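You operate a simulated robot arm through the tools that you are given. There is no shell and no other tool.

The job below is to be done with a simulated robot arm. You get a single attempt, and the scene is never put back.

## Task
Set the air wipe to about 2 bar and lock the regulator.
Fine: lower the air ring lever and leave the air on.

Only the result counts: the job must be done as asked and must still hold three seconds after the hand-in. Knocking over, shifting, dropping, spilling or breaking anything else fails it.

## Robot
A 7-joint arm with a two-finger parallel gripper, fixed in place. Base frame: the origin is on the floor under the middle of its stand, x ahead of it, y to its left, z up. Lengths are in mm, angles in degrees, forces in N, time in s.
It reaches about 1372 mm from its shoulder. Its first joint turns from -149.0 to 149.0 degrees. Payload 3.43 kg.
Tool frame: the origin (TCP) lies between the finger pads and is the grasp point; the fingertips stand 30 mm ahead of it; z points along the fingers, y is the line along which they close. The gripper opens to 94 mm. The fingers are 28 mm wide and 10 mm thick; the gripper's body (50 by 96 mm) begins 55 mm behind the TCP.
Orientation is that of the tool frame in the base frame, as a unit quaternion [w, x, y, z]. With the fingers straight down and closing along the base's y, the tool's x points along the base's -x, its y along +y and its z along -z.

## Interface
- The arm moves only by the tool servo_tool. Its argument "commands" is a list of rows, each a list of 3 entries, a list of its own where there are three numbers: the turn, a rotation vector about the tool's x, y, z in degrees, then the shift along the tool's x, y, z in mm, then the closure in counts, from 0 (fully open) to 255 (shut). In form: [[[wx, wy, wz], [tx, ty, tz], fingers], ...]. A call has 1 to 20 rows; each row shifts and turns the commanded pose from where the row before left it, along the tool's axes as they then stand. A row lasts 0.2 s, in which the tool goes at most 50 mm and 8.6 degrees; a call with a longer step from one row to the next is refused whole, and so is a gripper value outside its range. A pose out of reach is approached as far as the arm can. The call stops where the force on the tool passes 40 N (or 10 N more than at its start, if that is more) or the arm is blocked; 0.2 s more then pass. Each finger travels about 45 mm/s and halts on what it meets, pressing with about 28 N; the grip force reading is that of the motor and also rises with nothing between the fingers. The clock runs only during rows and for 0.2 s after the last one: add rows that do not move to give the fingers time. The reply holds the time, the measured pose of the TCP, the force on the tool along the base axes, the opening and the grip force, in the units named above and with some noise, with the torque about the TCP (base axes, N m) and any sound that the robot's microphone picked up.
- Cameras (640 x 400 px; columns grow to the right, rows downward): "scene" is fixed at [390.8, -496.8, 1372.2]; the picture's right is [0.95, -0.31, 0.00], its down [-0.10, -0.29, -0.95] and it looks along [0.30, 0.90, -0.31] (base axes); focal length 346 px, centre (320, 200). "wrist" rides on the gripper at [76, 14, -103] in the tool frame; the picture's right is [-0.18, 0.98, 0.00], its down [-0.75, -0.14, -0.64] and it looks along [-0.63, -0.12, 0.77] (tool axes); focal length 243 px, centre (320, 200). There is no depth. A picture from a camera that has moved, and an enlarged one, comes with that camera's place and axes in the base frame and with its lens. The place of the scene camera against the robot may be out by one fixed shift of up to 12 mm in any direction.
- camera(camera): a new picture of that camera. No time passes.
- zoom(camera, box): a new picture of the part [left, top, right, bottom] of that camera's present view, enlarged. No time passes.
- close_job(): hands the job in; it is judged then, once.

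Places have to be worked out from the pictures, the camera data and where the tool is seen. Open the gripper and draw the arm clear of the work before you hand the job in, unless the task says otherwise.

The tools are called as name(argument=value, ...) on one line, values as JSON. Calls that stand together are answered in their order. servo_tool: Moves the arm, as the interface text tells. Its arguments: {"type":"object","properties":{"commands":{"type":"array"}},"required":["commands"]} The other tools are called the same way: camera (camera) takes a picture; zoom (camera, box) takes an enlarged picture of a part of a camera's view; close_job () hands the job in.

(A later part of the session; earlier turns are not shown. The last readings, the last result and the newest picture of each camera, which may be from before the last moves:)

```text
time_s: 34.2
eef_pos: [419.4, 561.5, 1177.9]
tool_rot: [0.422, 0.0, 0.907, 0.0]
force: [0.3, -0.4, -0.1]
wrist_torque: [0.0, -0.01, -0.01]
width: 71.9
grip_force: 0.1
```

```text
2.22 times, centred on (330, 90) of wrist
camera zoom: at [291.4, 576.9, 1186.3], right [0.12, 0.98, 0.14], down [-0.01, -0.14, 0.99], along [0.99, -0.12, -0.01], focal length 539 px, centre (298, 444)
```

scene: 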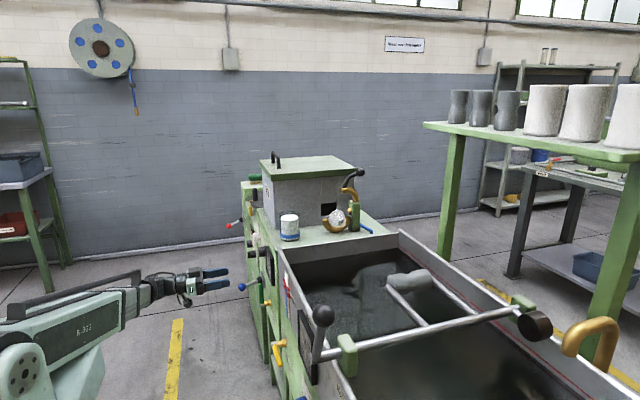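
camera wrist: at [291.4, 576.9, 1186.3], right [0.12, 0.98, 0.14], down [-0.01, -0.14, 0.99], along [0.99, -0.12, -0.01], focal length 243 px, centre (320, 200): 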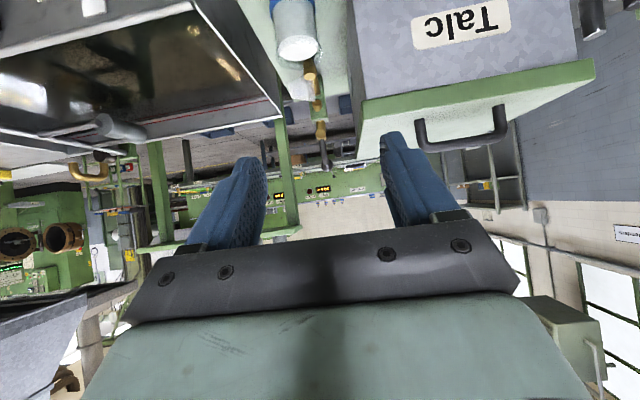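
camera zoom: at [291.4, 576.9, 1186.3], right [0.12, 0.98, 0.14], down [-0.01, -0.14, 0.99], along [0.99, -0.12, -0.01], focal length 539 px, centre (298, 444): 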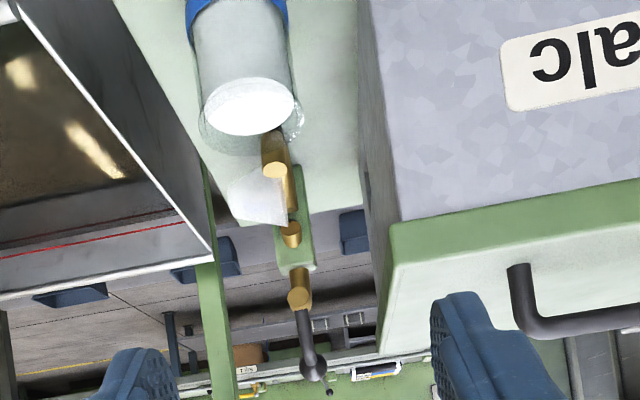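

The ball ray agrees with (878, 535, 1101), and the lid edge is at y≈612, so there is clearance. I'll move to a stand-off 120 mm back along the tool axis.

servo_tool(commands=[[[0, 0, 0], [-29.3, -3.3, 34.5], 60], [[0, 0, 0], [-29.3, -3.3, 34.5], 60], [[0, 0, 0], [-29.3, -3.3, 34.5], 60], [[0, 0, 0], [-29.3, -3.3, 34.5], 60], [[0, 0, 0], [-29.3, -3.3, 34.5], 60], [[0, 0, 0], [-29.3, -3.3, 34.5], 60], [[0, 0, 0], [-29.3, -3.3, 34.5], 60], [[0, 0, 0], [-29.3, -3.3, 34.5], 60]])

camera(camera="wrist")

camera(camera="scene")

```text
time_s: 36.0
eef_pos: [783.0, 535.9, 1174.5]
tool_rot: [0.422, 0.0, 0.907, 0.0]
force: [-0.9, -0.9, 0.1]
wrist_torque: [0.02, 0.03, -0.01]
width: 71.8
grip_force: 0.1
```

```text
taken
camera wrist: at [656.0, 551.1, 1183.2], right [0.12, 0.98, 0.14], down [-0.01, -0.14, 0.99], along [0.99, -0.12, -0.01], focal length 243 px, centre (320, 200)
```

wrist: 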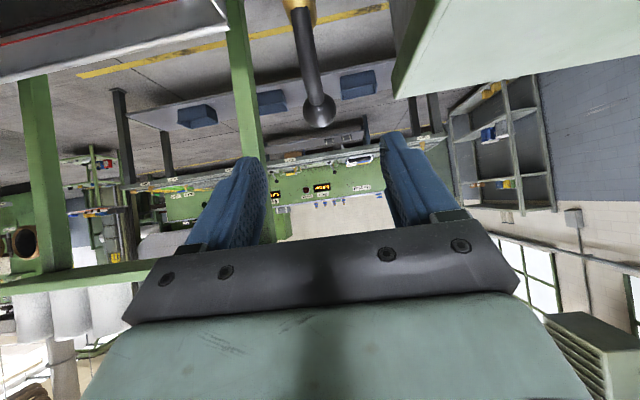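

```text
taken
```

scene: 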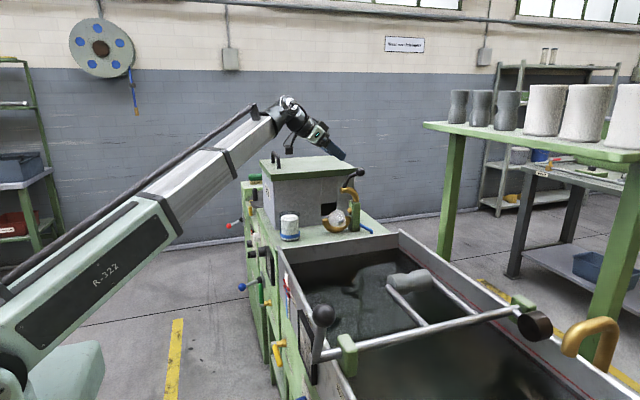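

The ball at (878, 536, 1100), ~31 mm diameter, lies on the tool axis. I'll advance about 119 mm and check it's between the pads.

servo_tool(commands=[[[0, 0, 0], [-0.9, 0, 40], 60], [[0, 0, 0], [-0.9, 0, 40], 60], [[0, 0, 0], [-0.9, 0, 20], 60], [[0, 0, 0], [0, 0, 18], 60]])

camera(camera="wrist")

zoom(camera="scene", box=[290, 100, 390, 240])

```text
time_s: 37.0
eef_pos: [876.9, 536.5, 1101.4]
tool_rot: [0.422, 0.0, 0.906, 0.0]
force: [-0.3, 1.3, 0.5]
wrist_torque: [0.01, -0.02, 0.03]
width: 71.9
grip_force: 0.1
```

```text
taken
camera wrist: at [749.4, 551.3, 1109.9], right [0.12, 0.98, 0.14], down [-0.01, -0.14, 0.99], along [0.99, -0.12, -0.01], focal length 243 px, centre (320, 200)
```

wrist: 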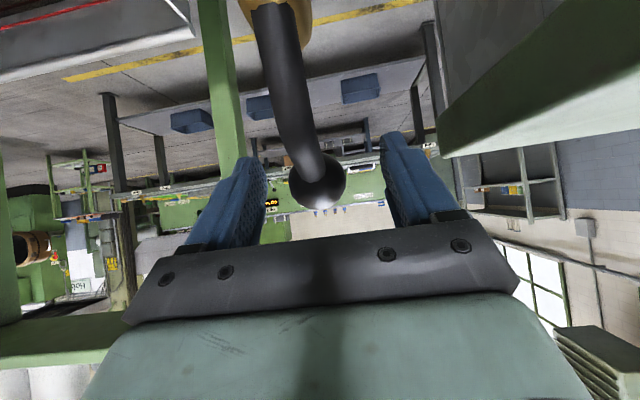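

```text
2.86 times, centred on (340, 170) of scene
camera zoom: at [390.8, -496.8, 1372.2], right [0.95, -0.31, 0.0], down [-0.1, -0.29, -0.95], along [0.3, 0.9, -0.31], focal length 990 px, centre (263, 286)
```

zoom: 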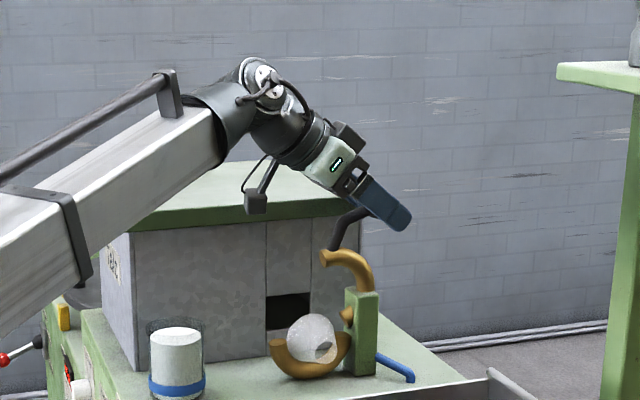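

The ball sits between the pads at the TCP. I'll close on it.

servo_tool(commands=[[[0, 0, 0], [0, 0, 0], 140], [[0, 0, 0], [0, 0, 0], 200], [[0, 0, 0], [0, 0, 0], 255], [[0, 0, 0], [0, 0, 0], 255], [[0, 0, 0], [0, 0, 0], 255]])

camera(camera="wrist")

```text
time_s: 38.2
eef_pos: [876.7, 534.7, 1102.3]
tool_rot: [0.422, 0.001, 0.907, -0.001]
force: [0.9, -10.6, -1.9]
wrist_torque: [-0.05, -0.12, -0.11]
width: 31.2
grip_force: 44.8
```

```text
taken
camera wrist: at [749.4, 550.2, 1110.1], right [0.12, 0.98, 0.14], down [-0.01, -0.14, 0.99], along [0.99, -0.12, -0.01], focal length 243 px, centre (320, 200)
```

wrist: 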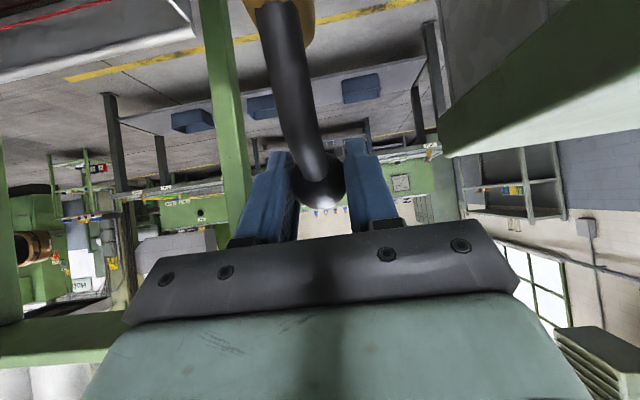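

Gripped on the 31 mm ball with a small -y side load. Estimating the hinge at about (846, 957), I'll begin pulling the ball along the arc toward -x and watch the forces.

servo_tool(commands=[[[0, 0, 0], [0, -1.5, 0], 255], [[0, 0, 0], [3.25, 0, -5.5], 255], [[0, 0, 0], [3.25, 0, -5.5], 255], [[0, 0, 0], [3.75, 0, -5.2], 255], [[0, 0, 0], [3.75, 0, -5.2], 255]])

```text
time_s: 39.4
eef_pos: [851.7, 535.4, 1105.3]
tool_rot: [0.421, 0.0, 0.907, 0.0]
force: [8.8, 1.2, -8.8]
wrist_torque: [0.01, -1.2, 0.04]
width: 31.2
grip_force: 44.8
```

Moderate resistance (about 9 N each in x and z). I'll check that the lever is following before continuing.

zoom(camera="scene", box=[290, 100, 390, 240])

camera(camera="wrist")

```text
2.86 times, centred on (340, 170) of scene
camera zoom: at [390.8, -496.8, 1372.2], right [0.95, -0.31, 0.0], down [-0.1, -0.29, -0.95], along [0.3, 0.9, -0.31], focal length 990 px, centre (263, 286)
```

zoom: 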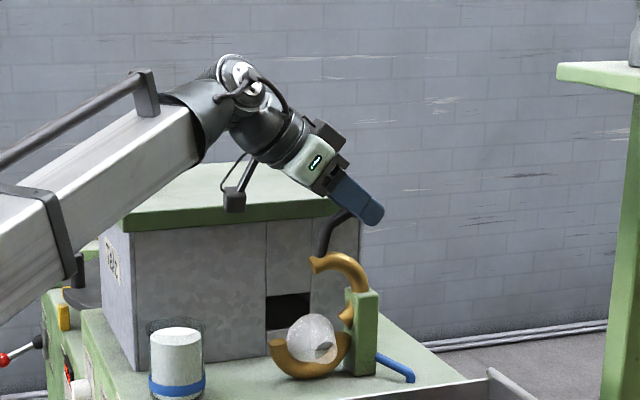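

```text
taken
camera wrist: at [724.3, 549.9, 1113.9], right [0.12, 0.98, 0.14], down [-0.01, -0.14, 0.99], along [0.99, -0.12, -0.01], focal length 243 px, centre (320, 200)
```

wrist: 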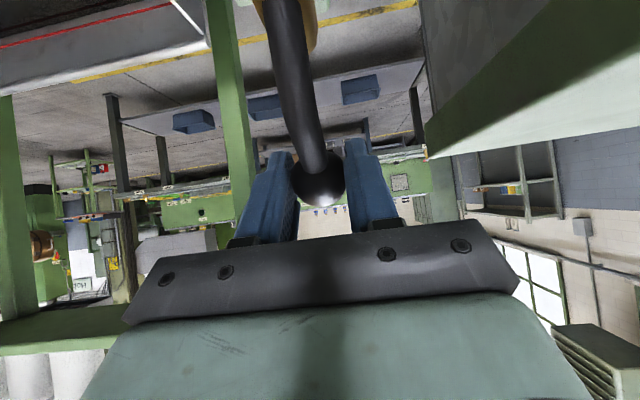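

The upper half-ring is following. I'll continue another 20° along the arc.

servo_tool(commands=[[[0, 0, 0], [4.5, 0, -4.55], 255], [[0, 0, 0], [4.55, 0, -4.55], 255], [[0, 0, 0], [4.57, 0, -4.5], 255], [[0, 0, 0], [4.57, 0, -4.5], 255], [[0, 0, 0], [4.96, 0, -4.12], 255], [[0, 0, 0], [4.96, 0, -4.12], 255], [[0, 0, 0], [5.25, 0, -3.62], 255], [[0, 0, 0], [5.25, 0, -3.62], 255]])

zoom(camera="scene", box=[290, 100, 390, 240])

```text
time_s: 41.2
eef_pos: [800.3, 535.1, 1098.8]
tool_rot: [0.423, 0.0, 0.906, 0.0]
force: [6.9, -8.9, 10.2]
wrist_torque: [-0.08, -1.43, 0.0]
width: 31.5
grip_force: 45.1
```

```text
2.86 times, centred on (340, 170) of scene
camera zoom: at [390.8, -496.8, 1372.2], right [0.95, -0.31, 0.0], down [-0.1, -0.29, -0.95], along [0.3, 0.9, -0.31], focal length 990 px, centre (263, 286)
```

zoom: 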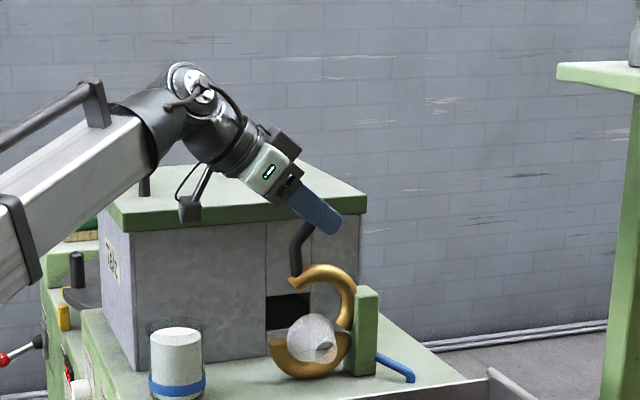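

The half-ring has come about 30° and forces are low. I'll continue another 20°.

servo_tool(commands=[[[0, 0, 0], [5.6, -0.5, -3.2], 255], [[0, 0, 0], [5.6, -0.5, -3.2], 255], [[0, 0, 0], [5.8, 0, -2.7], 255], [[0, 0, 0], [5.8, 0, -2.7], 255], [[0, 0, 0], [6.05, 0, -2.15], 255], [[0, 0, 0], [6.05, 0, -2.15], 255], [[0, 0, 0], [6.2, 0, -1.65], 255], [[0, 0, 0], [6.2, 0, -1.65], 255]])

zoom(camera="scene", box=[290, 100, 390, 240])

```text
time_s: 43.0
eef_pos: [755.4, 534.6, 1075.1]
tool_rot: [0.421, 0.0, 0.907, 0.0]
force: [10.2, 3.1, 1.2]
wrist_torque: [0.06, -1.35, 0.1]
width: 30.8
grip_force: 44.7
```

```text
2.86 times, centred on (340, 170) of scene
camera zoom: at [390.8, -496.8, 1372.2], right [0.95, -0.31, 0.0], down [-0.1, -0.29, -0.95], along [0.3, 0.9, -0.31], focal length 990 px, centre (263, 286)
```

zoom: 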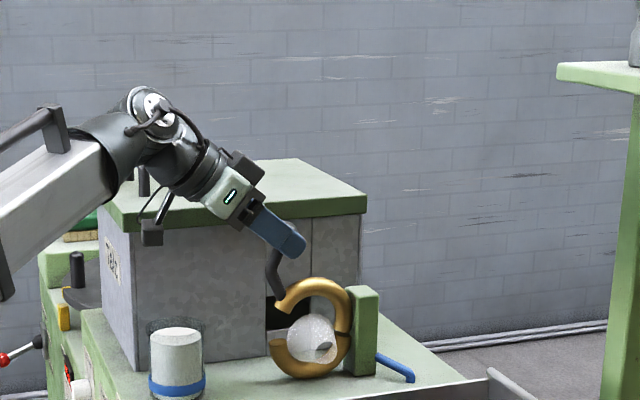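

The ring gap is about 25°. I'll continue along the arc until it seats.

servo_tool(commands=[[[0, 0, 0], [6.3, 0, -1.1], 255], [[0, 0, 0], [6.3, 0, -1.1], 255], [[0, 0, 0], [6.4, 0, -0.5], 255], [[0, 0, 0], [6.4, 0, -0.5], 255], [[0, 0, 0], [6.4, 0, 0], 255], [[0, 0, 0], [6.4, 0, 0], 255]])

zoom(camera="scene", box=[290, 100, 390, 240])

```text
time_s: 44.4
eef_pos: [727.1, 535.4, 1046.6]
tool_rot: [0.423, 0.0, 0.906, 0.0]
force: [-5.3, 7.0, 14.1]
wrist_torque: [0.0, -1.37, 0.11]
width: 31.0
grip_force: 45.5
```

```text
2.86 times, centred on (340, 170) of scene
camera zoom: at [390.8, -496.8, 1372.2], right [0.95, -0.31, 0.0], down [-0.1, -0.29, -0.95], along [0.3, 0.9, -0.31], focal length 990 px, centre (263, 286)
```

zoom: 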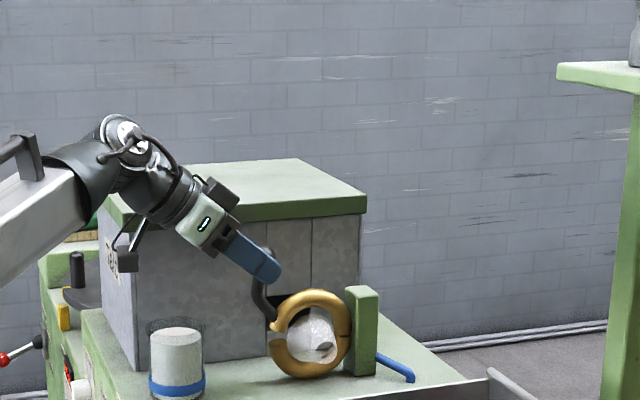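

Almost closed, a small gap remains. I'll go in smaller steps until it seats against the lower half.

servo_tool(commands=[[[0, 0, 0], [3.2, 0, 0.2], 255], [[0, 0, 0], [3.2, 0, 0.3], 255], [[0, 0, 0], [3.2, 0, 0.3], 255], [[0, 0, 0], [3.2, 0, 0.4], 255], [[0, 0, 0], [3.2, 0, 0.5], 255], [[0, 0, 0], [3.2, 0, 0.6], 255]])

zoom(camera="scene", box=[310, 140, 390, 240])

```text
time_s: 45.8
eef_pos: [716.7, 534.5, 1032.4]
tool_rot: [0.423, -0.001, 0.906, 0.001]
force: [-13.9, 11.7, 17.4]
wrist_torque: [0.01, -1.45, 0.18]
width: 31.4
grip_force: 45.2
```

```text
4.00 times, centred on (350, 190) of scene
camera zoom: at [390.8, -496.8, 1372.2], right [0.95, -0.31, 0.0], down [-0.1, -0.29, -0.95], along [0.3, 0.9, -0.31], focal length 1385 px, centre (200, 240)
```

zoom: 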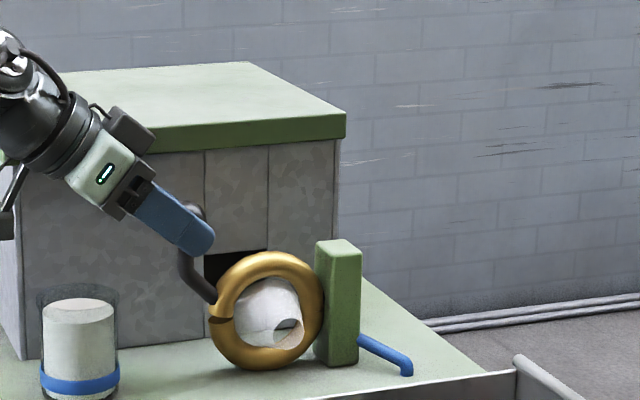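

A sliver of gap remains and the ball is pushing radially outward, so my arc is slightly tight. I'll correct outward a little and continue to the seat.

servo_tool(commands=[[[0, 0, 0], [3.1, 0, -0.5], 255], [[0, 0, 0], [3.1, -0.5, -0.5], 255], [[0, 0, 0], [3.0, 0, 0.5], 255], [[0, 0, 0], [3.0, 0, 0.5], 255]])

zoom(camera="scene", box=[310, 140, 390, 240])

```text
time_s: 46.9
eef_pos: [713.2, 534.3, 1026.5]
tool_rot: [0.426, 0.0, 0.905, 0.002]
force: [-0.9, 1.6, 8.2]
wrist_torque: [0.03, 0.83, 0.1]
width: 31.3
grip_force: 44.7
stopped in row 4: the force on the tool passed its limit at 41 N (the readings are from after the stop); the commanded pose is now the measured one
```

```text
4.00 times, centred on (350, 190) of scene
camera zoom: at [390.8, -496.8, 1372.2], right [0.95, -0.31, 0.0], down [-0.1, -0.29, -0.95], along [0.3, 0.9, -0.31], focal length 1385 px, centre (200, 240)
```

zoom: 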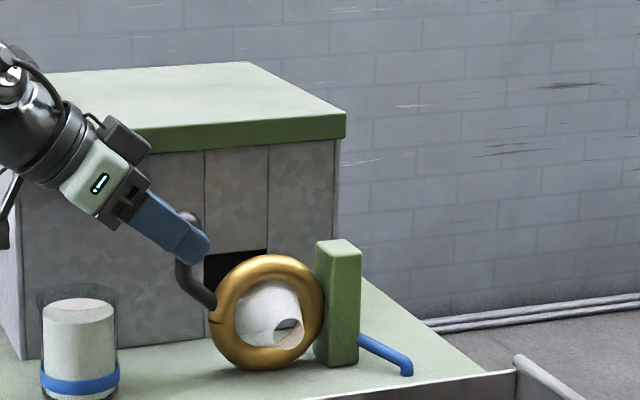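

The force limit tripped as the ring seated, with only a hairline seam left. I'll open the fingers and retreat along the tool axis, then verify it stays closed.

servo_tool(commands=[[[0, 0, 0], [0, 0, 0], 180], [[0, 0, 0], [0, 0, 0], 90], [[0, 0, 0], [0, 0, 0], 60], [[0, 0, 0], [0, 0, 0], 60], [[0, 0, 0], [0, 0, -20], 60], [[0, 0, 0], [0, 0, -30], 60], [[0, 0, 0], [0, 0, -40], 60], [[0, 0, 0], [0, 0, -40], 60]])

zoom(camera="scene", box=[310, 160, 380, 240])

camera(camera="wrist")

```text
time_s: 48.7
eef_pos: [612.6, 534.8, 1110.6]
tool_rot: [0.426, -0.001, 0.905, 0.003]
force: [0.7, 0.4, 0.1]
wrist_torque: [-0.04, 0.01, 0.0]
width: 71.9
grip_force: 0.1
```

```text
5.00 times, centred on (345, 200) of scene
camera zoom: at [390.8, -496.8, 1372.2], right [0.95, -0.31, 0.0], down [-0.1, -0.29, -0.95], along [0.3, 0.9, -0.31], focal length 1732 px, centre (195, 200)
```

zoom: 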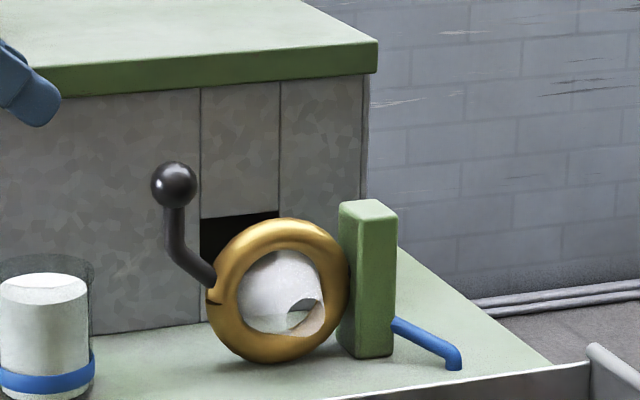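

```text
taken
camera wrist: at [484.2, 548.7, 1118.0], right [0.11, 0.98, 0.14], down [-0.01, -0.14, 0.99], along [0.99, -0.12, 0.0], focal length 243 px, centre (320, 200)
```

wrist: 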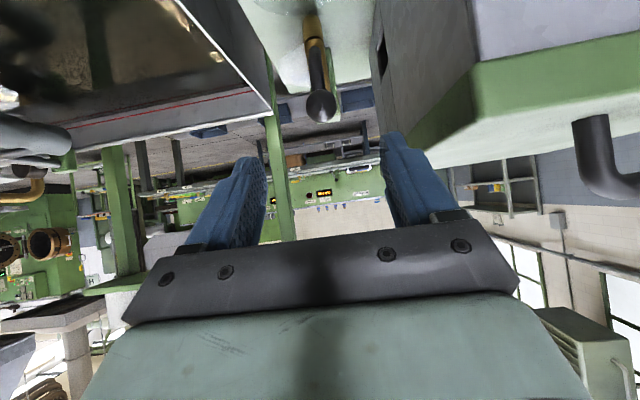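

The ring stays down after release. I'll zoom in on the seam to see whether it is fully seated.

zoom(camera="scene", box=[336, 196, 368, 236])

zoom(camera="wrist", box=[280, 0, 380, 140])

```text
10.00 times, centred on (352, 216) of scene
camera zoom: at [390.8, -496.8, 1372.2], right [0.95, -0.31, 0.0], down [-0.1, -0.29, -0.95], along [0.3, 0.9, -0.31], focal length 3463 px, centre (0, 40)
```

zoom: 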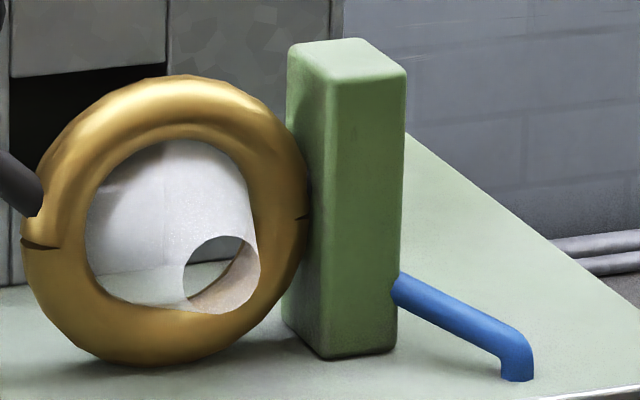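

```text
2.86 times, centred on (330, 70) of wrist
camera zoom: at [484.2, 548.7, 1118.0], right [0.11, 0.98, 0.14], down [-0.01, -0.14, 0.99], along [0.99, -0.12, 0.0], focal length 693 px, centre (291, 571)
```

zoom: 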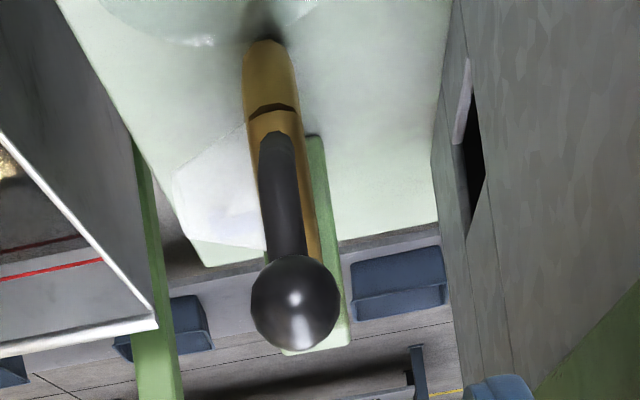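

A hairline wedge is visible at the free end, so to be certain it's fully seated I'll regrip the ball and pull purely along the closing tangent until the force limit.

servo_tool(commands=[[[0, 0, 0], [0, 0, 40], 60], [[0, 0, 0], [0, 0, 40], 60], [[0, 0, 0], [0, 0, 30], 60], [[0, 0, 0], [0, 0, 20], 60], [[0, 0, 0], [0, 0, 0], 160], [[0, 0, 0], [0, 0, 0], 220], [[0, 0, 0], [0, 0, 0], 255], [[0, 0, 0], [0, 0, 0], 255]])

camera(camera="wrist")

```text
time_s: 50.5
eef_pos: [712.5, 534.9, 1026.2]
tool_rot: [0.425, -0.001, 0.905, 0.002]
force: [1.7, -3.7, -2.6]
wrist_torque: [0.02, 0.03, -0.11]
width: 31.2
grip_force: 41.4
```

```text
taken
camera wrist: at [584.7, 549.7, 1033.7], right [0.12, 0.98, 0.14], down [-0.01, -0.14, 0.99], along [0.99, -0.12, 0.0], focal length 243 px, centre (320, 200)
```

wrist: 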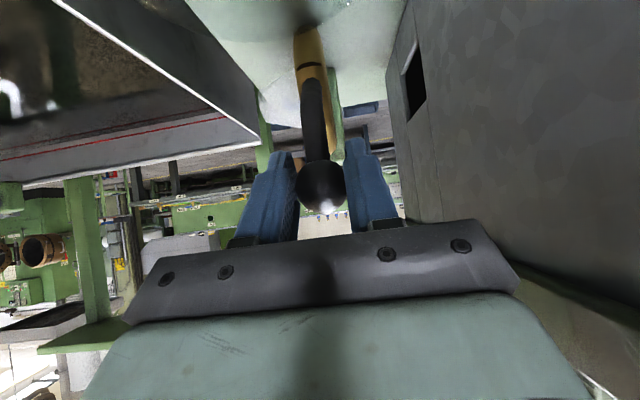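

Gripped again with small loads. Now a slow tangential pull (toward -x and down) to seat it.

servo_tool(commands=[[[0, 0, 0], [1.3, 0, 0.2], 255], [[0, 0, 0], [1.3, 0, 0.2], 255], [[0, 0, 0], [1.3, 0, 0.2], 255], [[0, 0, 0], [1.3, 0, 0.2], 255], [[0, 0, 0], [1.3, 0, 0.2], 255], [[0, 0, 0], [1.3, 0, 0.2], 255]])

zoom(camera="scene", box=[336, 196, 368, 236])

```text
time_s: 51.5
eef_pos: [712.2, 535.0, 1025.1]
tool_rot: [0.431, -0.001, 0.902, 0.002]
force: [-3.2, -3.0, 12.1]
wrist_torque: [-0.04, 0.7, -0.17]
width: 31.2
grip_force: 45.2
stopped in row 5: the force on the tool passed its limit at 42 N (the readings are from after the stop); the commanded pose is now the measured one
```

```text
10.00 times, centred on (352, 216) of scene
camera zoom: at [390.8, -496.8, 1372.2], right [0.95, -0.31, 0.0], down [-0.1, -0.29, -0.95], along [0.3, 0.9, -0.31], focal length 3463 px, centre (0, 40)
```

zoom: 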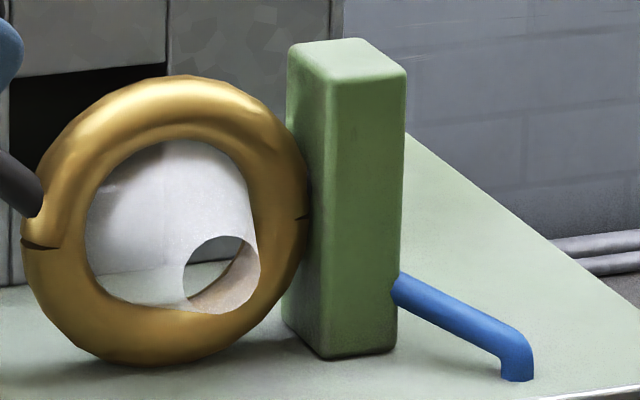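

The ball moved only ~1 mm under 42 N, so the ring is against its hard stop. I'll release and retreat along the tool axis.

servo_tool(commands=[[[0, 0, 0], [0, 0, 0], 180], [[0, 0, 0], [0, 0, 0], 90], [[0, 0, 0], [0, 0, 0], 60], [[0, 0, 0], [0, 0, 0], 60], [[0, 0, 0], [0, 0, -20], 60], [[0, 0, 0], [0, 0, -30], 60], [[0, 0, 0], [0, 0, -40], 60], [[0, 0, 0], [0, 0, -40], 60], [[0, 0, 0], [20, 0, -40], 60], [[0, 0, 0], [20, 0, -40], 60], [[0, 0, 0], [20, 0, -40], 60], [[0, 0, 0], [20, 5, -40], 60]])

zoom(camera="scene", box=[310, 160, 380, 240])

```text
time_s: 54.1
eef_pos: [437.2, 539.4, 1144.7]
tool_rot: [0.431, -0.001, 0.902, 0.003]
force: [-0.1, 0.5, -0.1]
wrist_torque: [-0.02, -0.03, 0.01]
width: 72.2
grip_force: 0.1
```

```text
5.00 times, centred on (345, 200) of scene
camera zoom: at [390.8, -496.8, 1372.2], right [0.95, -0.31, 0.0], down [-0.1, -0.29, -0.95], along [0.3, 0.9, -0.31], focal length 1732 px, centre (195, 200)
```

zoom: 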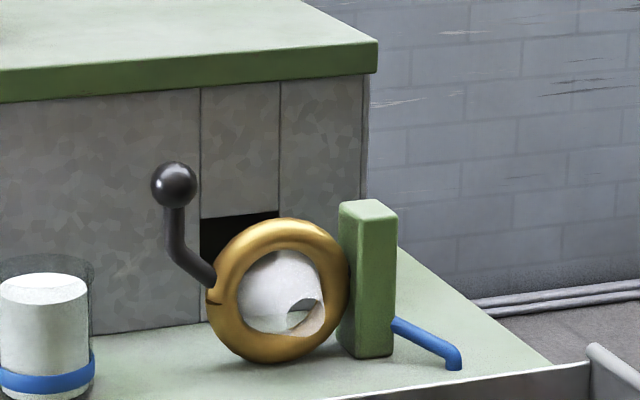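

The ring is closed with the lever down. Now I'll go back down to view the gauge and regulator.

servo_tool(commands=[[[0, 0, 0], [40.8, 10, 13.7], 60], [[0, 0, 0], [40.8, 10, 13.7], 60], [[0, 0, 0], [40.8, 10, 13.7], 60], [[0, 0, 0], [40.8, 10, 13.7], 60], [[0, 0, 0], [40.8, 10, 13.7], 60], [[0, 0, 0], [40.8, 10, 13.7], 60]])

camera(camera="wrist")

zoom(camera="wrist", box=[240, 60, 420, 200])

```text
time_s: 55.5
eef_pos: [341.0, 599.6, 905.2]
tool_rot: [0.43, -0.001, 0.903, 0.002]
force: [-0.4, -0.3, -0.4]
wrist_torque: [0.01, -0.02, 0.0]
width: 72.0
grip_force: 0.0
```

```text
taken
camera wrist: at [214.5, 614.5, 911.0], right [0.11, 0.98, 0.15], down [-0.02, -0.14, 0.99], along [0.99, -0.11, 0.01], focal length 243 px, centre (320, 200)
```

wrist: 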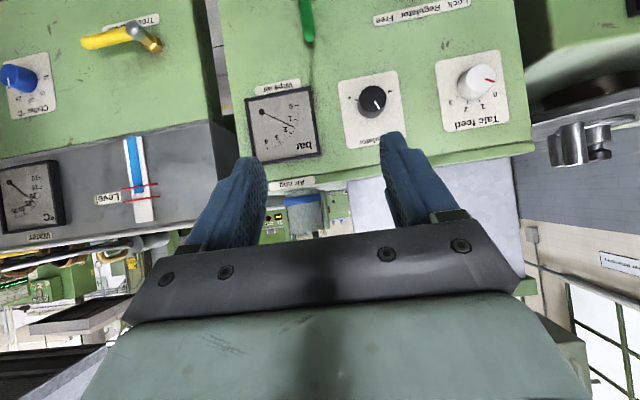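

```text
2.86 times, centred on (330, 130) of wrist
camera zoom: at [214.5, 614.5, 911.0], right [0.11, 0.98, 0.15], down [-0.02, -0.14, 0.99], along [0.99, -0.11, 0.01], focal length 693 px, centre (291, 400)
```

zoom: 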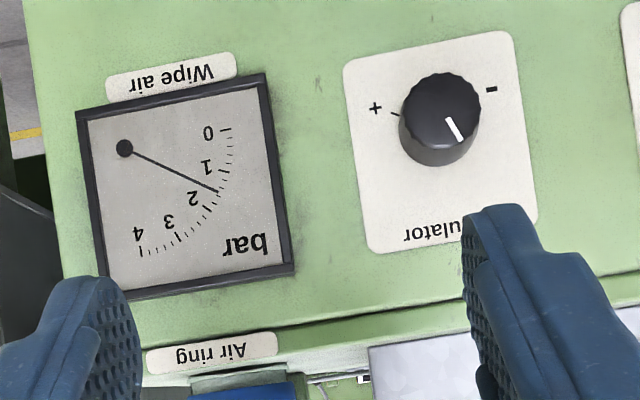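

The gauge is visible almost square-on; zooming further to read it precisely.

zoom(camera="wrist", box=[255, 80, 325, 150])

```text
5.71 times, centred on (290, 115) of wrist
camera zoom: at [214.5, 614.5, 911.0], right [0.11, 0.98, 0.15], down [-0.02, -0.14, 0.99], along [0.99, -0.11, 0.01], focal length 1386 px, centre (491, 686)
```

zoom: 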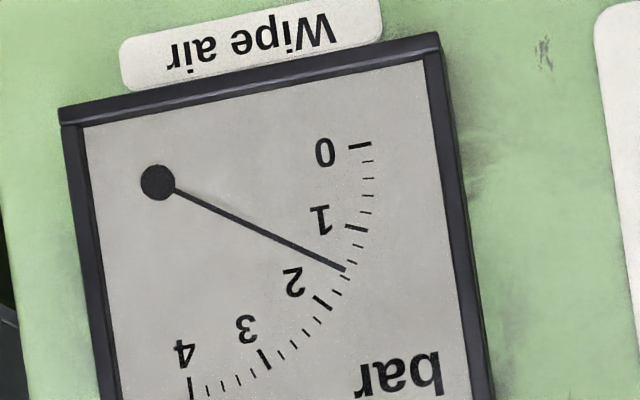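

The needle reads about 1.5 bar at ~84° of knob turn, so roughly 27° more is needed. I'll level the tool, pre-roll -45° and line up with the knob again.

servo_tool(commands=[[[0, -7.8, 0], [0, 0, 0], 60], [[0, -7.8, 0], [0, 0, 0], 60], [[0, -7.8, 0], [0, 0, 0], 60], [[0, -7.8, 0], [0, 0, 0], 60], [[0, -7.8, 0], [0, 0, 0], 60], [[0, 0, 0], [38.7, 21.7, 10], 60], [[0, 0, 0], [38.7, 21.7, 10], 60], [[0, 0, 0], [38.7, 21.7, 10], 60], [[0, 0, -7.5], [0, 0, 0], 60], [[0, 0, -7.5], [0, 0, 0], 60], [[0, 0, -7.5], [0, 0, 0], 60], [[0, 0, -7.5], [0, 0, 0], 60], [[0, 0, -7.5], [0, 0, 0], 60], [[0, 0, -7.5], [0, 0, 0], 60]])

camera(camera="wrist")

```text
time_s: 58.5
eef_pos: [374.7, 663.9, 788.4]
tool_rot: [0.653, -0.273, 0.653, -0.269]
force: [0.2, -0.3, 0.0]
wrist_torque: [-0.04, 0.02, 0.0]
width: 71.9
grip_force: 0.0
```

```text
taken
camera wrist: at [272.5, 621.3, 724.8], right [0.0, 0.83, -0.56], down [-0.64, 0.43, 0.63], along [0.77, 0.37, 0.53], focal length 243 px, centre (320, 200)
```

wrist: 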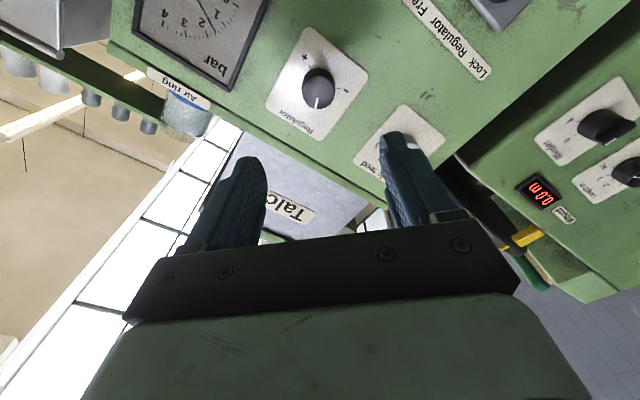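

Aligned within ~2 mm of the knob axis. I'll advance to x≈537 and grip the knob again.

servo_tool(commands=[[[0, 0, 0], [-1.4, 0.7, 40], 60], [[0, 0, 0], [0, 0, 40], 60], [[0, 0, 0], [0, 0, 40], 60], [[0, 0, 0], [0, 0, 20], 60], [[0, 0, 0], [0, 0, 12], 60], [[0, 0, 0], [0, 0, 10], 60], [[0, 0, 0], [0, 0, 0], 150], [[0, 0, 0], [0, 0, 0], 200], [[0, 0, 0], [0, 0, 0], 255], [[0, 0, 0], [0, 0, 0], 255]])

camera(camera="wrist")

```text
time_s: 60.7
eef_pos: [536.9, 665.4, 791.4]
tool_rot: [0.655, -0.269, 0.653, -0.269]
force: [7.9, -17.1, 20.5]
wrist_torque: [0.0, -0.89, -0.4]
width: 37.6
grip_force: 43.3
```

```text
taken
camera wrist: at [435.4, 622.4, 726.2], right [0.0, 0.83, -0.56], down [-0.64, 0.43, 0.63], along [0.76, 0.36, 0.53], focal length 243 px, centre (320, 200)
```

wrist: 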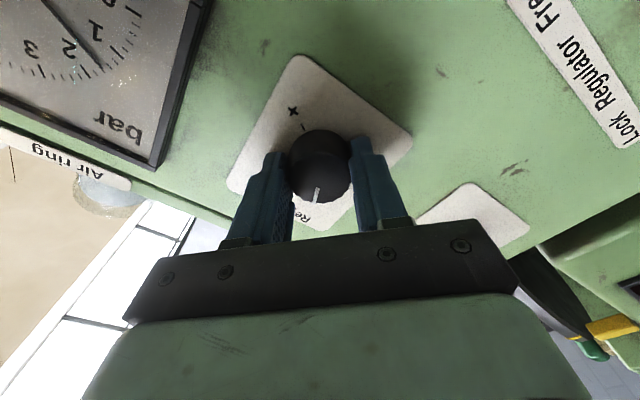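

Gripped, with ~27 N side load along -tool y; I'll relieve 3 mm and turn 20° clockwise, then read the gauge.

servo_tool(commands=[[[0, 0, 0], [0, -3, 0], 255], [[0, 0, 5], [0, 0, 0], 255], [[0, 0, 5], [0, 0, 0], 255], [[0, 0, 5], [0, 0, 0], 255], [[0, 0, 5], [0, 0, 0], 255]])

zoom(camera="wrist", box=[0, 0, 210, 190])

```text
time_s: 61.9
eef_pos: [537.8, 665.4, 790.1]
tool_rot: [0.69, -0.152, 0.691, -0.15]
force: [-2.7, -13.7, 5.5]
wrist_torque: [-0.02, -0.23, -0.26]
width: 37.4
grip_force: 44.9
```

```text
2.11 times, centred on (105, 95) of wrist
camera zoom: at [435.1, 646.5, 715.8], right [0.0, 0.97, -0.24], down [-0.64, 0.18, 0.74], along [0.77, 0.16, 0.62], focal length 511 px, centre (773, 421)
```

zoom: 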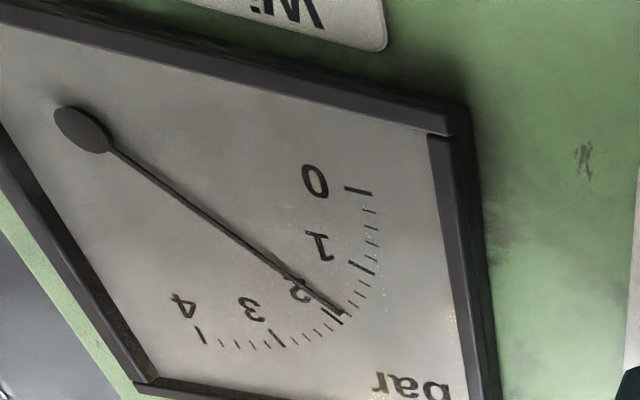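

The needle is just short of 2 (about 1.9). I'll turn another 6° and re-read.

servo_tool(commands=[[[0, 0, 3], [0, 0, 0], 255], [[0, 0, 3], [0, 0, 0], 255], [[0, 0, 0], [0, 0, 0], 255]])

zoom(camera="wrist", box=[0, 0, 210, 190])

```text
time_s: 62.7
eef_pos: [537.3, 665.1, 789.7]
tool_rot: [0.698, -0.116, 0.698, -0.113]
force: [1.6, -9.7, 5.8]
wrist_torque: [0.0, 0.09, -0.42]
width: 37.4
grip_force: 45.1
```

```text
2.11 times, centred on (105, 95) of wrist
camera zoom: at [435.1, 654.3, 714.2], right [0.0, 0.99, -0.14], down [-0.64, 0.11, 0.76], along [0.77, 0.09, 0.64], focal length 511 px, centre (773, 421)
```

zoom: 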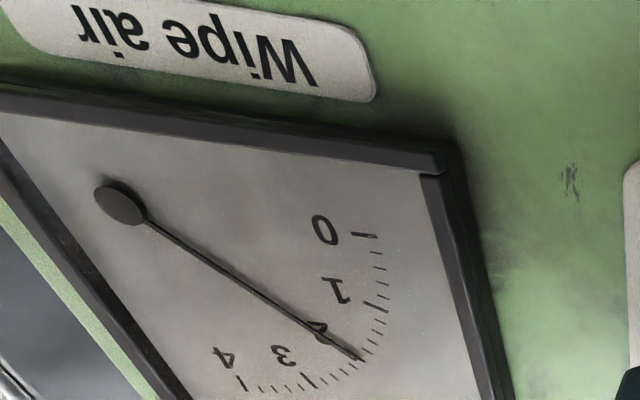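

Close to 2 bar now. I'll release, back off and take a square-on reading from the earlier viewpoint.

servo_tool(commands=[[[0, 0, 0], [0, -1, 0], 255], [[0, 0, 0], [0, 0, 0], 150], [[0, 0, 0], [0, 0, 0], 60], [[0, 0, 0], [0, 0, 0], 60], [[0, 0, 0], [0, 0, 0], 60], [[0, 0, 0], [0, 0, -30], 60], [[0, 0, 0], [0, 0, -40], 60], [[0, 0, 0], [0, 0, -40], 60], [[0, 0, 6.3], [0, 0, -40], 60], [[0, 0, 6.3], [0, 0, -10], 60], [[0, 0, 6.3], [0, 0, -10], 60], [[0, 7.8, 0], [-30, -16, 0], 60], [[0, 7.8, 0], [-30, -16, 0], 60], [[0, 7.8, 0], [-30, -16, 0], 60], [[0, 7.8, 0], [-30, -16, 0], 60], [[0, 7.8, 0], [0, 0, 0], 60]])

camera(camera="wrist")

```text
time_s: 66.1
eef_pos: [391.0, 599.5, 907.0]
tool_rot: [0.429, -0.002, 0.903, 0.002]
force: [1.0, 0.5, -0.4]
wrist_torque: [-0.01, 0.03, 0.0]
width: 72.0
grip_force: 0.0
```

```text
taken
camera wrist: at [263.1, 613.7, 913.5], right [0.11, 0.98, 0.14], down [-0.02, -0.14, 0.99], along [0.99, -0.11, 0.0], focal length 243 px, centre (320, 200)
```

wrist: 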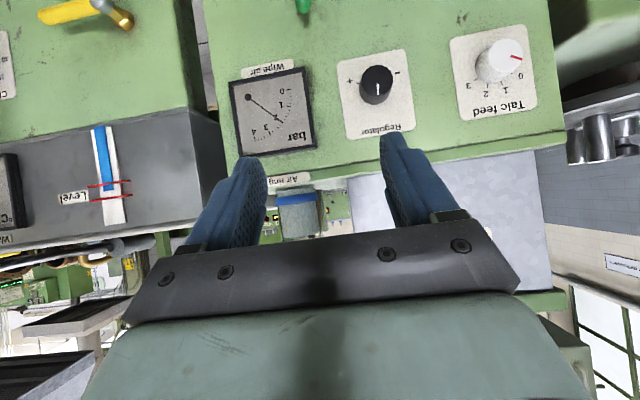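

Square-on view obtained; zooming for the reading.

zoom(camera="wrist", box=[235, 65, 315, 145])

zoom(camera="wrist", box=[255, 80, 305, 130])

```text
5.00 times, centred on (275, 105) of wrist
camera zoom: at [263.1, 613.7, 913.5], right [0.11, 0.98, 0.14], down [-0.02, -0.14, 0.99], along [0.99, -0.11, 0.0], focal length 1213 px, centre (545, 675)
```

zoom: 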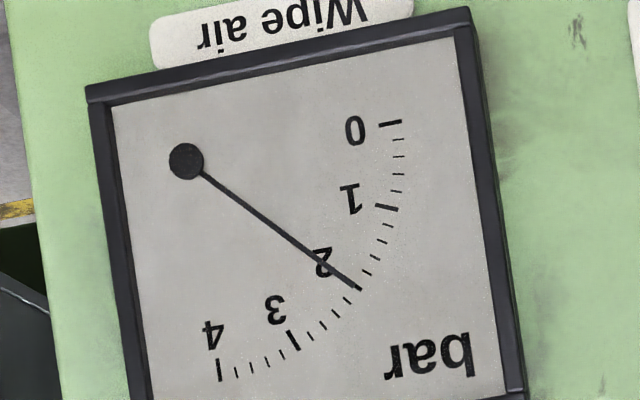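

```text
8.00 times, centred on (280, 105) of wrist
camera zoom: at [263.1, 613.7, 913.5], right [0.11, 0.98, 0.14], down [-0.02, -0.14, 0.99], along [0.99, -0.11, 0.0], focal length 1941 px, centre (640, 960)
```

zoom: 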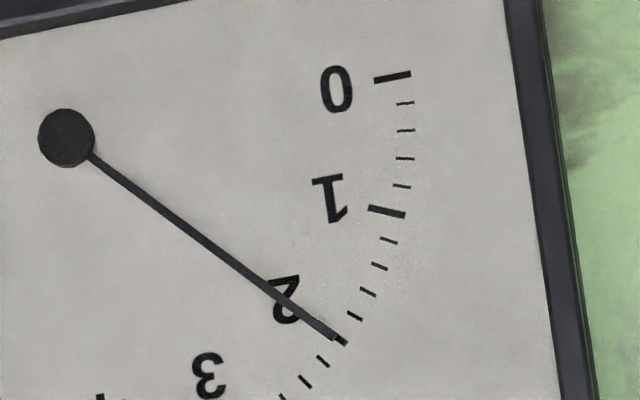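

The needle is exactly on the 2 bar tick. Now I'll lock the regulator: move to the stand-off in front of the blue ball (now ~475, 719, 625).

servo_tool(commands=[[[0, 0, 0], [27.5, 19.9, 22.4], 80], [[0, 0, 0], [27.5, 19.9, 22.4], 80], [[0, 0, 0], [27.5, 19.9, 22.4], 80], [[0, 0, 0], [27.5, 19.9, 22.4], 80], [[0, 0, 0], [27.5, 19.9, 22.4], 80], [[0, 0, 0], [27.5, 19.9, 22.4], 80]])

camera(camera="wrist")

```text
time_s: 67.5
eef_pos: [392.6, 720.7, 695.7]
tool_rot: [0.43, -0.001, 0.903, 0.001]
force: [0.3, -0.4, -0.3]
wrist_torque: [-0.01, 0.01, -0.01]
width: 64.6
grip_force: 0.0
```

```text
taken
camera wrist: at [266.0, 735.5, 701.8], right [0.11, 0.98, 0.14], down [-0.02, -0.14, 0.99], along [0.99, -0.11, 0.01], focal length 243 px, centre (320, 200)
```

wrist: 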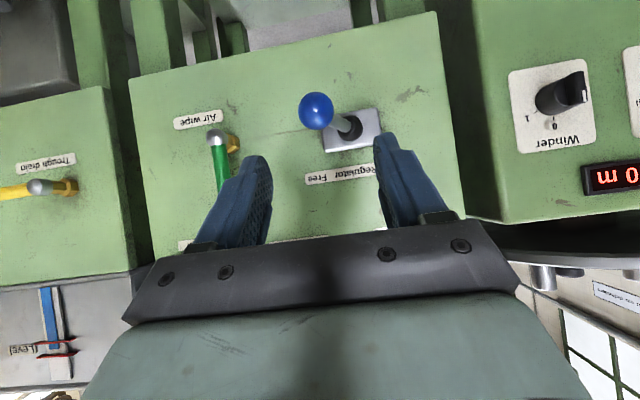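

Ball at (475, 720, 626), on the tool axis. I'll advance so it's straddled, then sweep toward +y to Lock.

servo_tool(commands=[[[0, 0, 0], [1, 0, 33], 80], [[0, 0, 0], [1, 0, 33], 80], [[0, 0, 0], [1, 0, 33], 80]])

camera(camera="wrist")

```text
time_s: 68.3
eef_pos: [466.2, 719.5, 631.3]
tool_rot: [0.43, -0.001, 0.903, 0.001]
force: [0.2, 0.1, 0.3]
wrist_torque: [-0.03, 0.01, 0.01]
width: 64.6
grip_force: 0.1
```

```text
taken
camera wrist: at [339.3, 734.3, 636.7], right [0.11, 0.98, 0.14], down [-0.02, -0.14, 0.99], along [0.99, -0.11, 0.01], focal length 243 px, centre (320, 200)
```

wrist: 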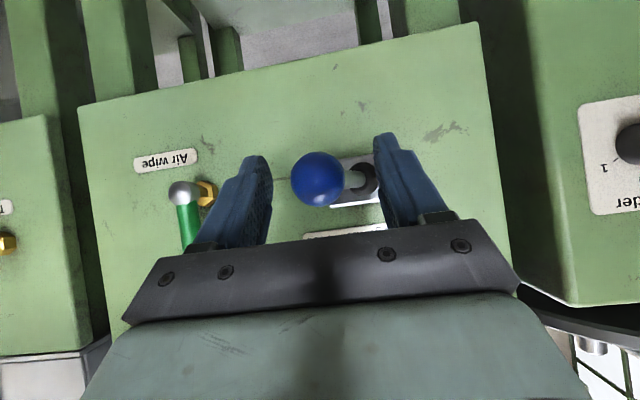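

Straddled and centred. Sweeping +y in small steps.

servo_tool(commands=[[[0, 0, 0], [0, 6, 0], 80], [[0, 0, 0], [0, 6, 0], 80], [[0, 0, 0], [0, 6, 0], 80], [[0, 0, 0], [0, 6, 0], 80], [[0, 0, 0], [0, 6, 0], 80], [[0, 0, 0], [0, 6, 0], 80], [[0, 0, 0], [0, 6, 0], 80], [[0, 0, 0], [0, 6, 0], 80], [[0, 0, 0], [0, 6, 0], 80], [[0, 0, 0], [0, 6, 0], 80], [[0, 0, 0], [0, 5, 0], 80], [[0, 0, 0], [0, 5, 0], 80]])

camera(camera="wrist")

```text
time_s: 70.9
eef_pos: [466.7, 789.5, 628.5]
tool_rot: [0.43, -0.001, 0.903, 0.002]
force: [0.1, 0.3, 0.2]
wrist_torque: [0.01, 0.03, -0.04]
width: 64.5
grip_force: 0.1
```

```text
taken
camera wrist: at [339.9, 803.7, 635.8], right [0.11, 0.98, 0.14], down [-0.02, -0.14, 0.99], along [0.99, -0.11, 0.01], focal length 243 px, centre (320, 200)
```

wrist: 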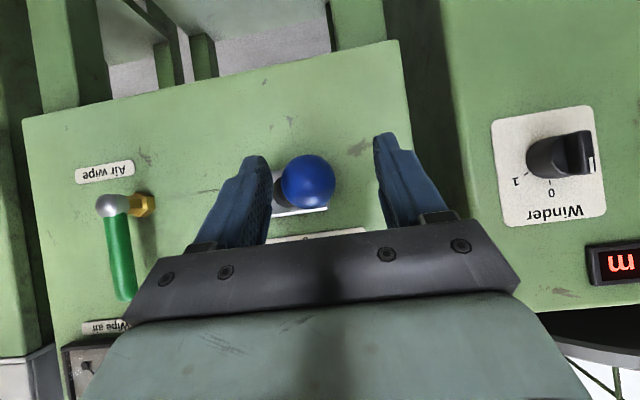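

The ball is now at y≈783, matching its original Lock position. I'll back out and re-check the lever, valve, gauge and ring.

servo_tool(commands=[[[0, 0, 0], [0, -5, -30], 80], [[0, 0, 0], [0, 0, -40], 80], [[0, 0, 0], [0, 0, -40], 60], [[0, 0, 0], [-20, -20, -35], 40], [[0, 0, 0], [-25, -25, -30], 20], [[0, 0, 0], [-25, -25, -30], 0], [[0, 0, 0], [-25, -25, -30], 0], [[0, 0, 0], [-25, -25, -20], 0]])

camera(camera="wrist")

camera(camera="scene")

```text
time_s: 72.7
eef_pos: [344.0, 662.5, 883.4]
tool_rot: [0.43, -0.002, 0.903, 0.002]
force: [-0.4, 0.1, -0.2]
wrist_torque: [0.02, 0.0, -0.02]
width: 93.9
grip_force: 0.0
```

```text
taken
camera wrist: at [216.0, 677.7, 889.0], right [0.11, 0.98, 0.14], down [-0.02, -0.14, 0.99], along [0.99, -0.11, 0.01], focal length 243 px, centre (320, 200)
```

wrist: 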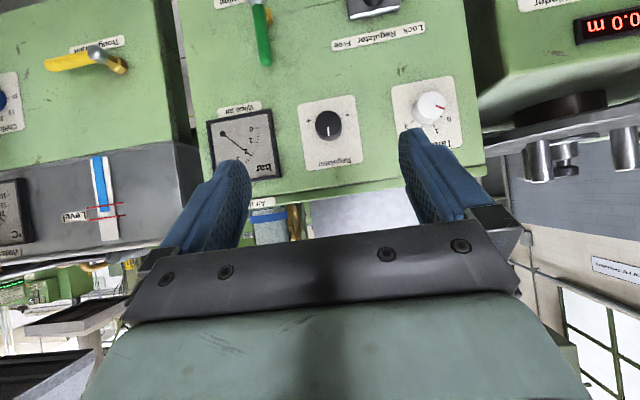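

```text
taken
```

scene: 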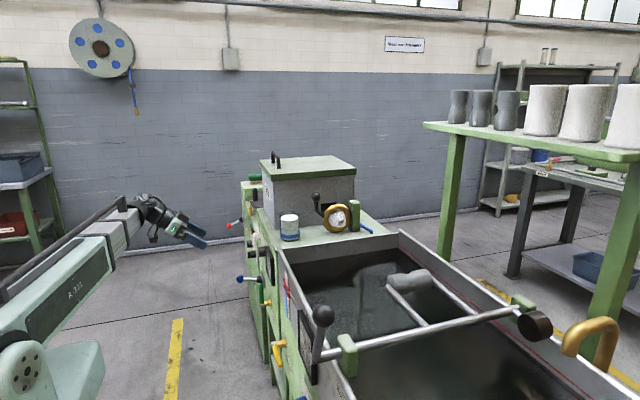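

Zooming on the gauge and the ring, and I'll then back away a bit to see the lever.

zoom(camera="wrist", box=[205, 95, 295, 185])

zoom(camera="scene", box=[310, 170, 380, 240])

zoom(camera="scene", box=[220, 210, 310, 330])

```text
4.44 times, centred on (250, 140) of wrist
camera zoom: at [216.0, 677.7, 889.0], right [0.11, 0.98, 0.14], down [-0.02, -0.14, 0.99], along [0.99, -0.11, 0.01], focal length 1078 px, centre (631, 467)
```

zoom: 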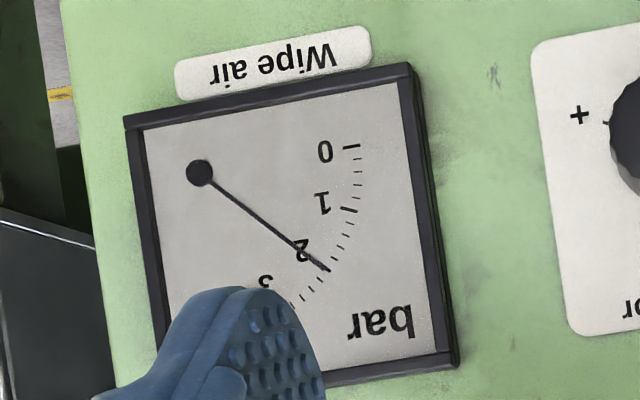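

```text
5.71 times, centred on (345, 205) of scene
camera zoom: at [390.8, -496.8, 1372.2], right [0.95, -0.31, 0.0], down [-0.1, -0.29, -0.95], along [0.3, 0.9, -0.31], focal length 1979 px, centre (177, 171)
```

zoom: 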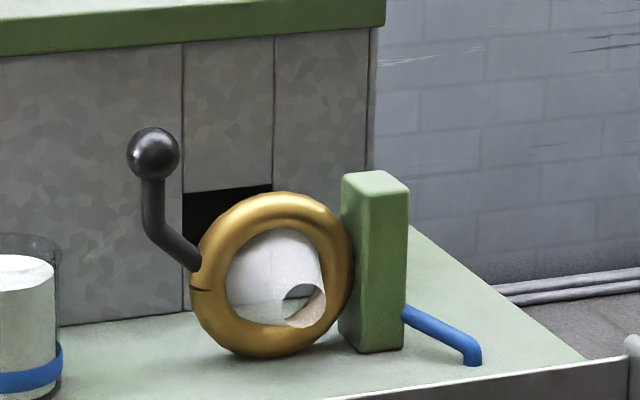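

```text
3.33 times, centred on (265, 270) of scene
camera zoom: at [390.8, -496.8, 1372.2], right [0.95, -0.31, 0.0], down [-0.1, -0.29, -0.95], along [0.3, 0.9, -0.31], focal length 1154 px, centre (503, -33)
```

zoom: 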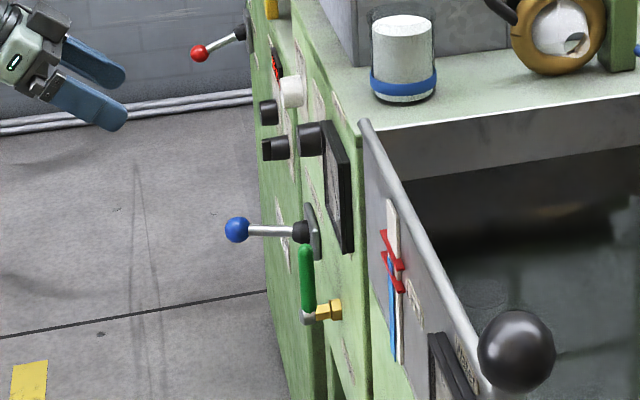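

All checks agree: gauge on 2 bar, blue lever back at its original Lock position, green valve open, ring closed with the lever down. I'll draw the arm back a little further with the gripper open before handing in.

servo_tool(commands=[[[0, 0, 0], [-25, 0, -20], 0], [[0, 0, 0], [-25, 0, -20], 0], [[0, 0, 0], [-25, 0, -20], 0], [[0, 0, 0], [0, 0, 0], 0], [[0, 0, 0], [0, 0, 0], 0]])

camera(camera="wrist")

zoom(camera="scene", box=[220, 150, 400, 330])

```text
time_s: 73.9
eef_pos: [346.5, 662.9, 980.2]
tool_rot: [0.43, -0.002, 0.903, 0.002]
force: [-1.1, -0.1, 0.6]
wrist_torque: [0.0, -0.01, -0.04]
width: 93.7
grip_force: 0.0
```

```text
taken
camera wrist: at [218.7, 677.8, 984.9], right [0.11, 0.98, 0.14], down [-0.02, -0.14, 0.99], along [0.99, -0.11, 0.01], focal length 243 px, centre (320, 200)
```

wrist: 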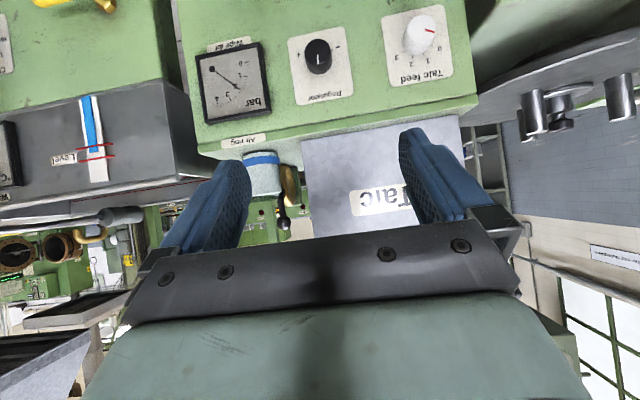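

```text
2.22 times, centred on (310, 240) of scene
camera zoom: at [390.8, -496.8, 1372.2], right [0.95, -0.31, 0.0], down [-0.1, -0.29, -0.95], along [0.3, 0.9, -0.31], focal length 770 px, centre (342, 111)
```

zoom: 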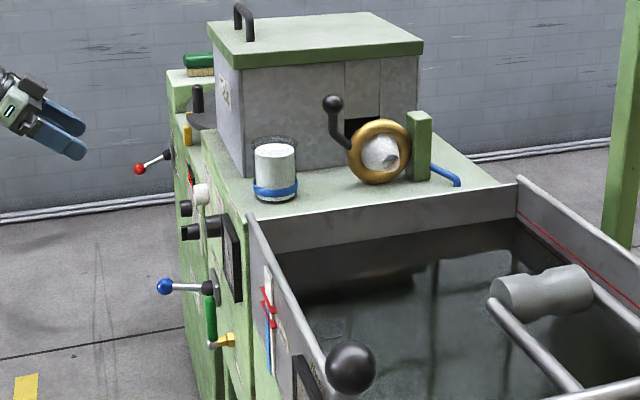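

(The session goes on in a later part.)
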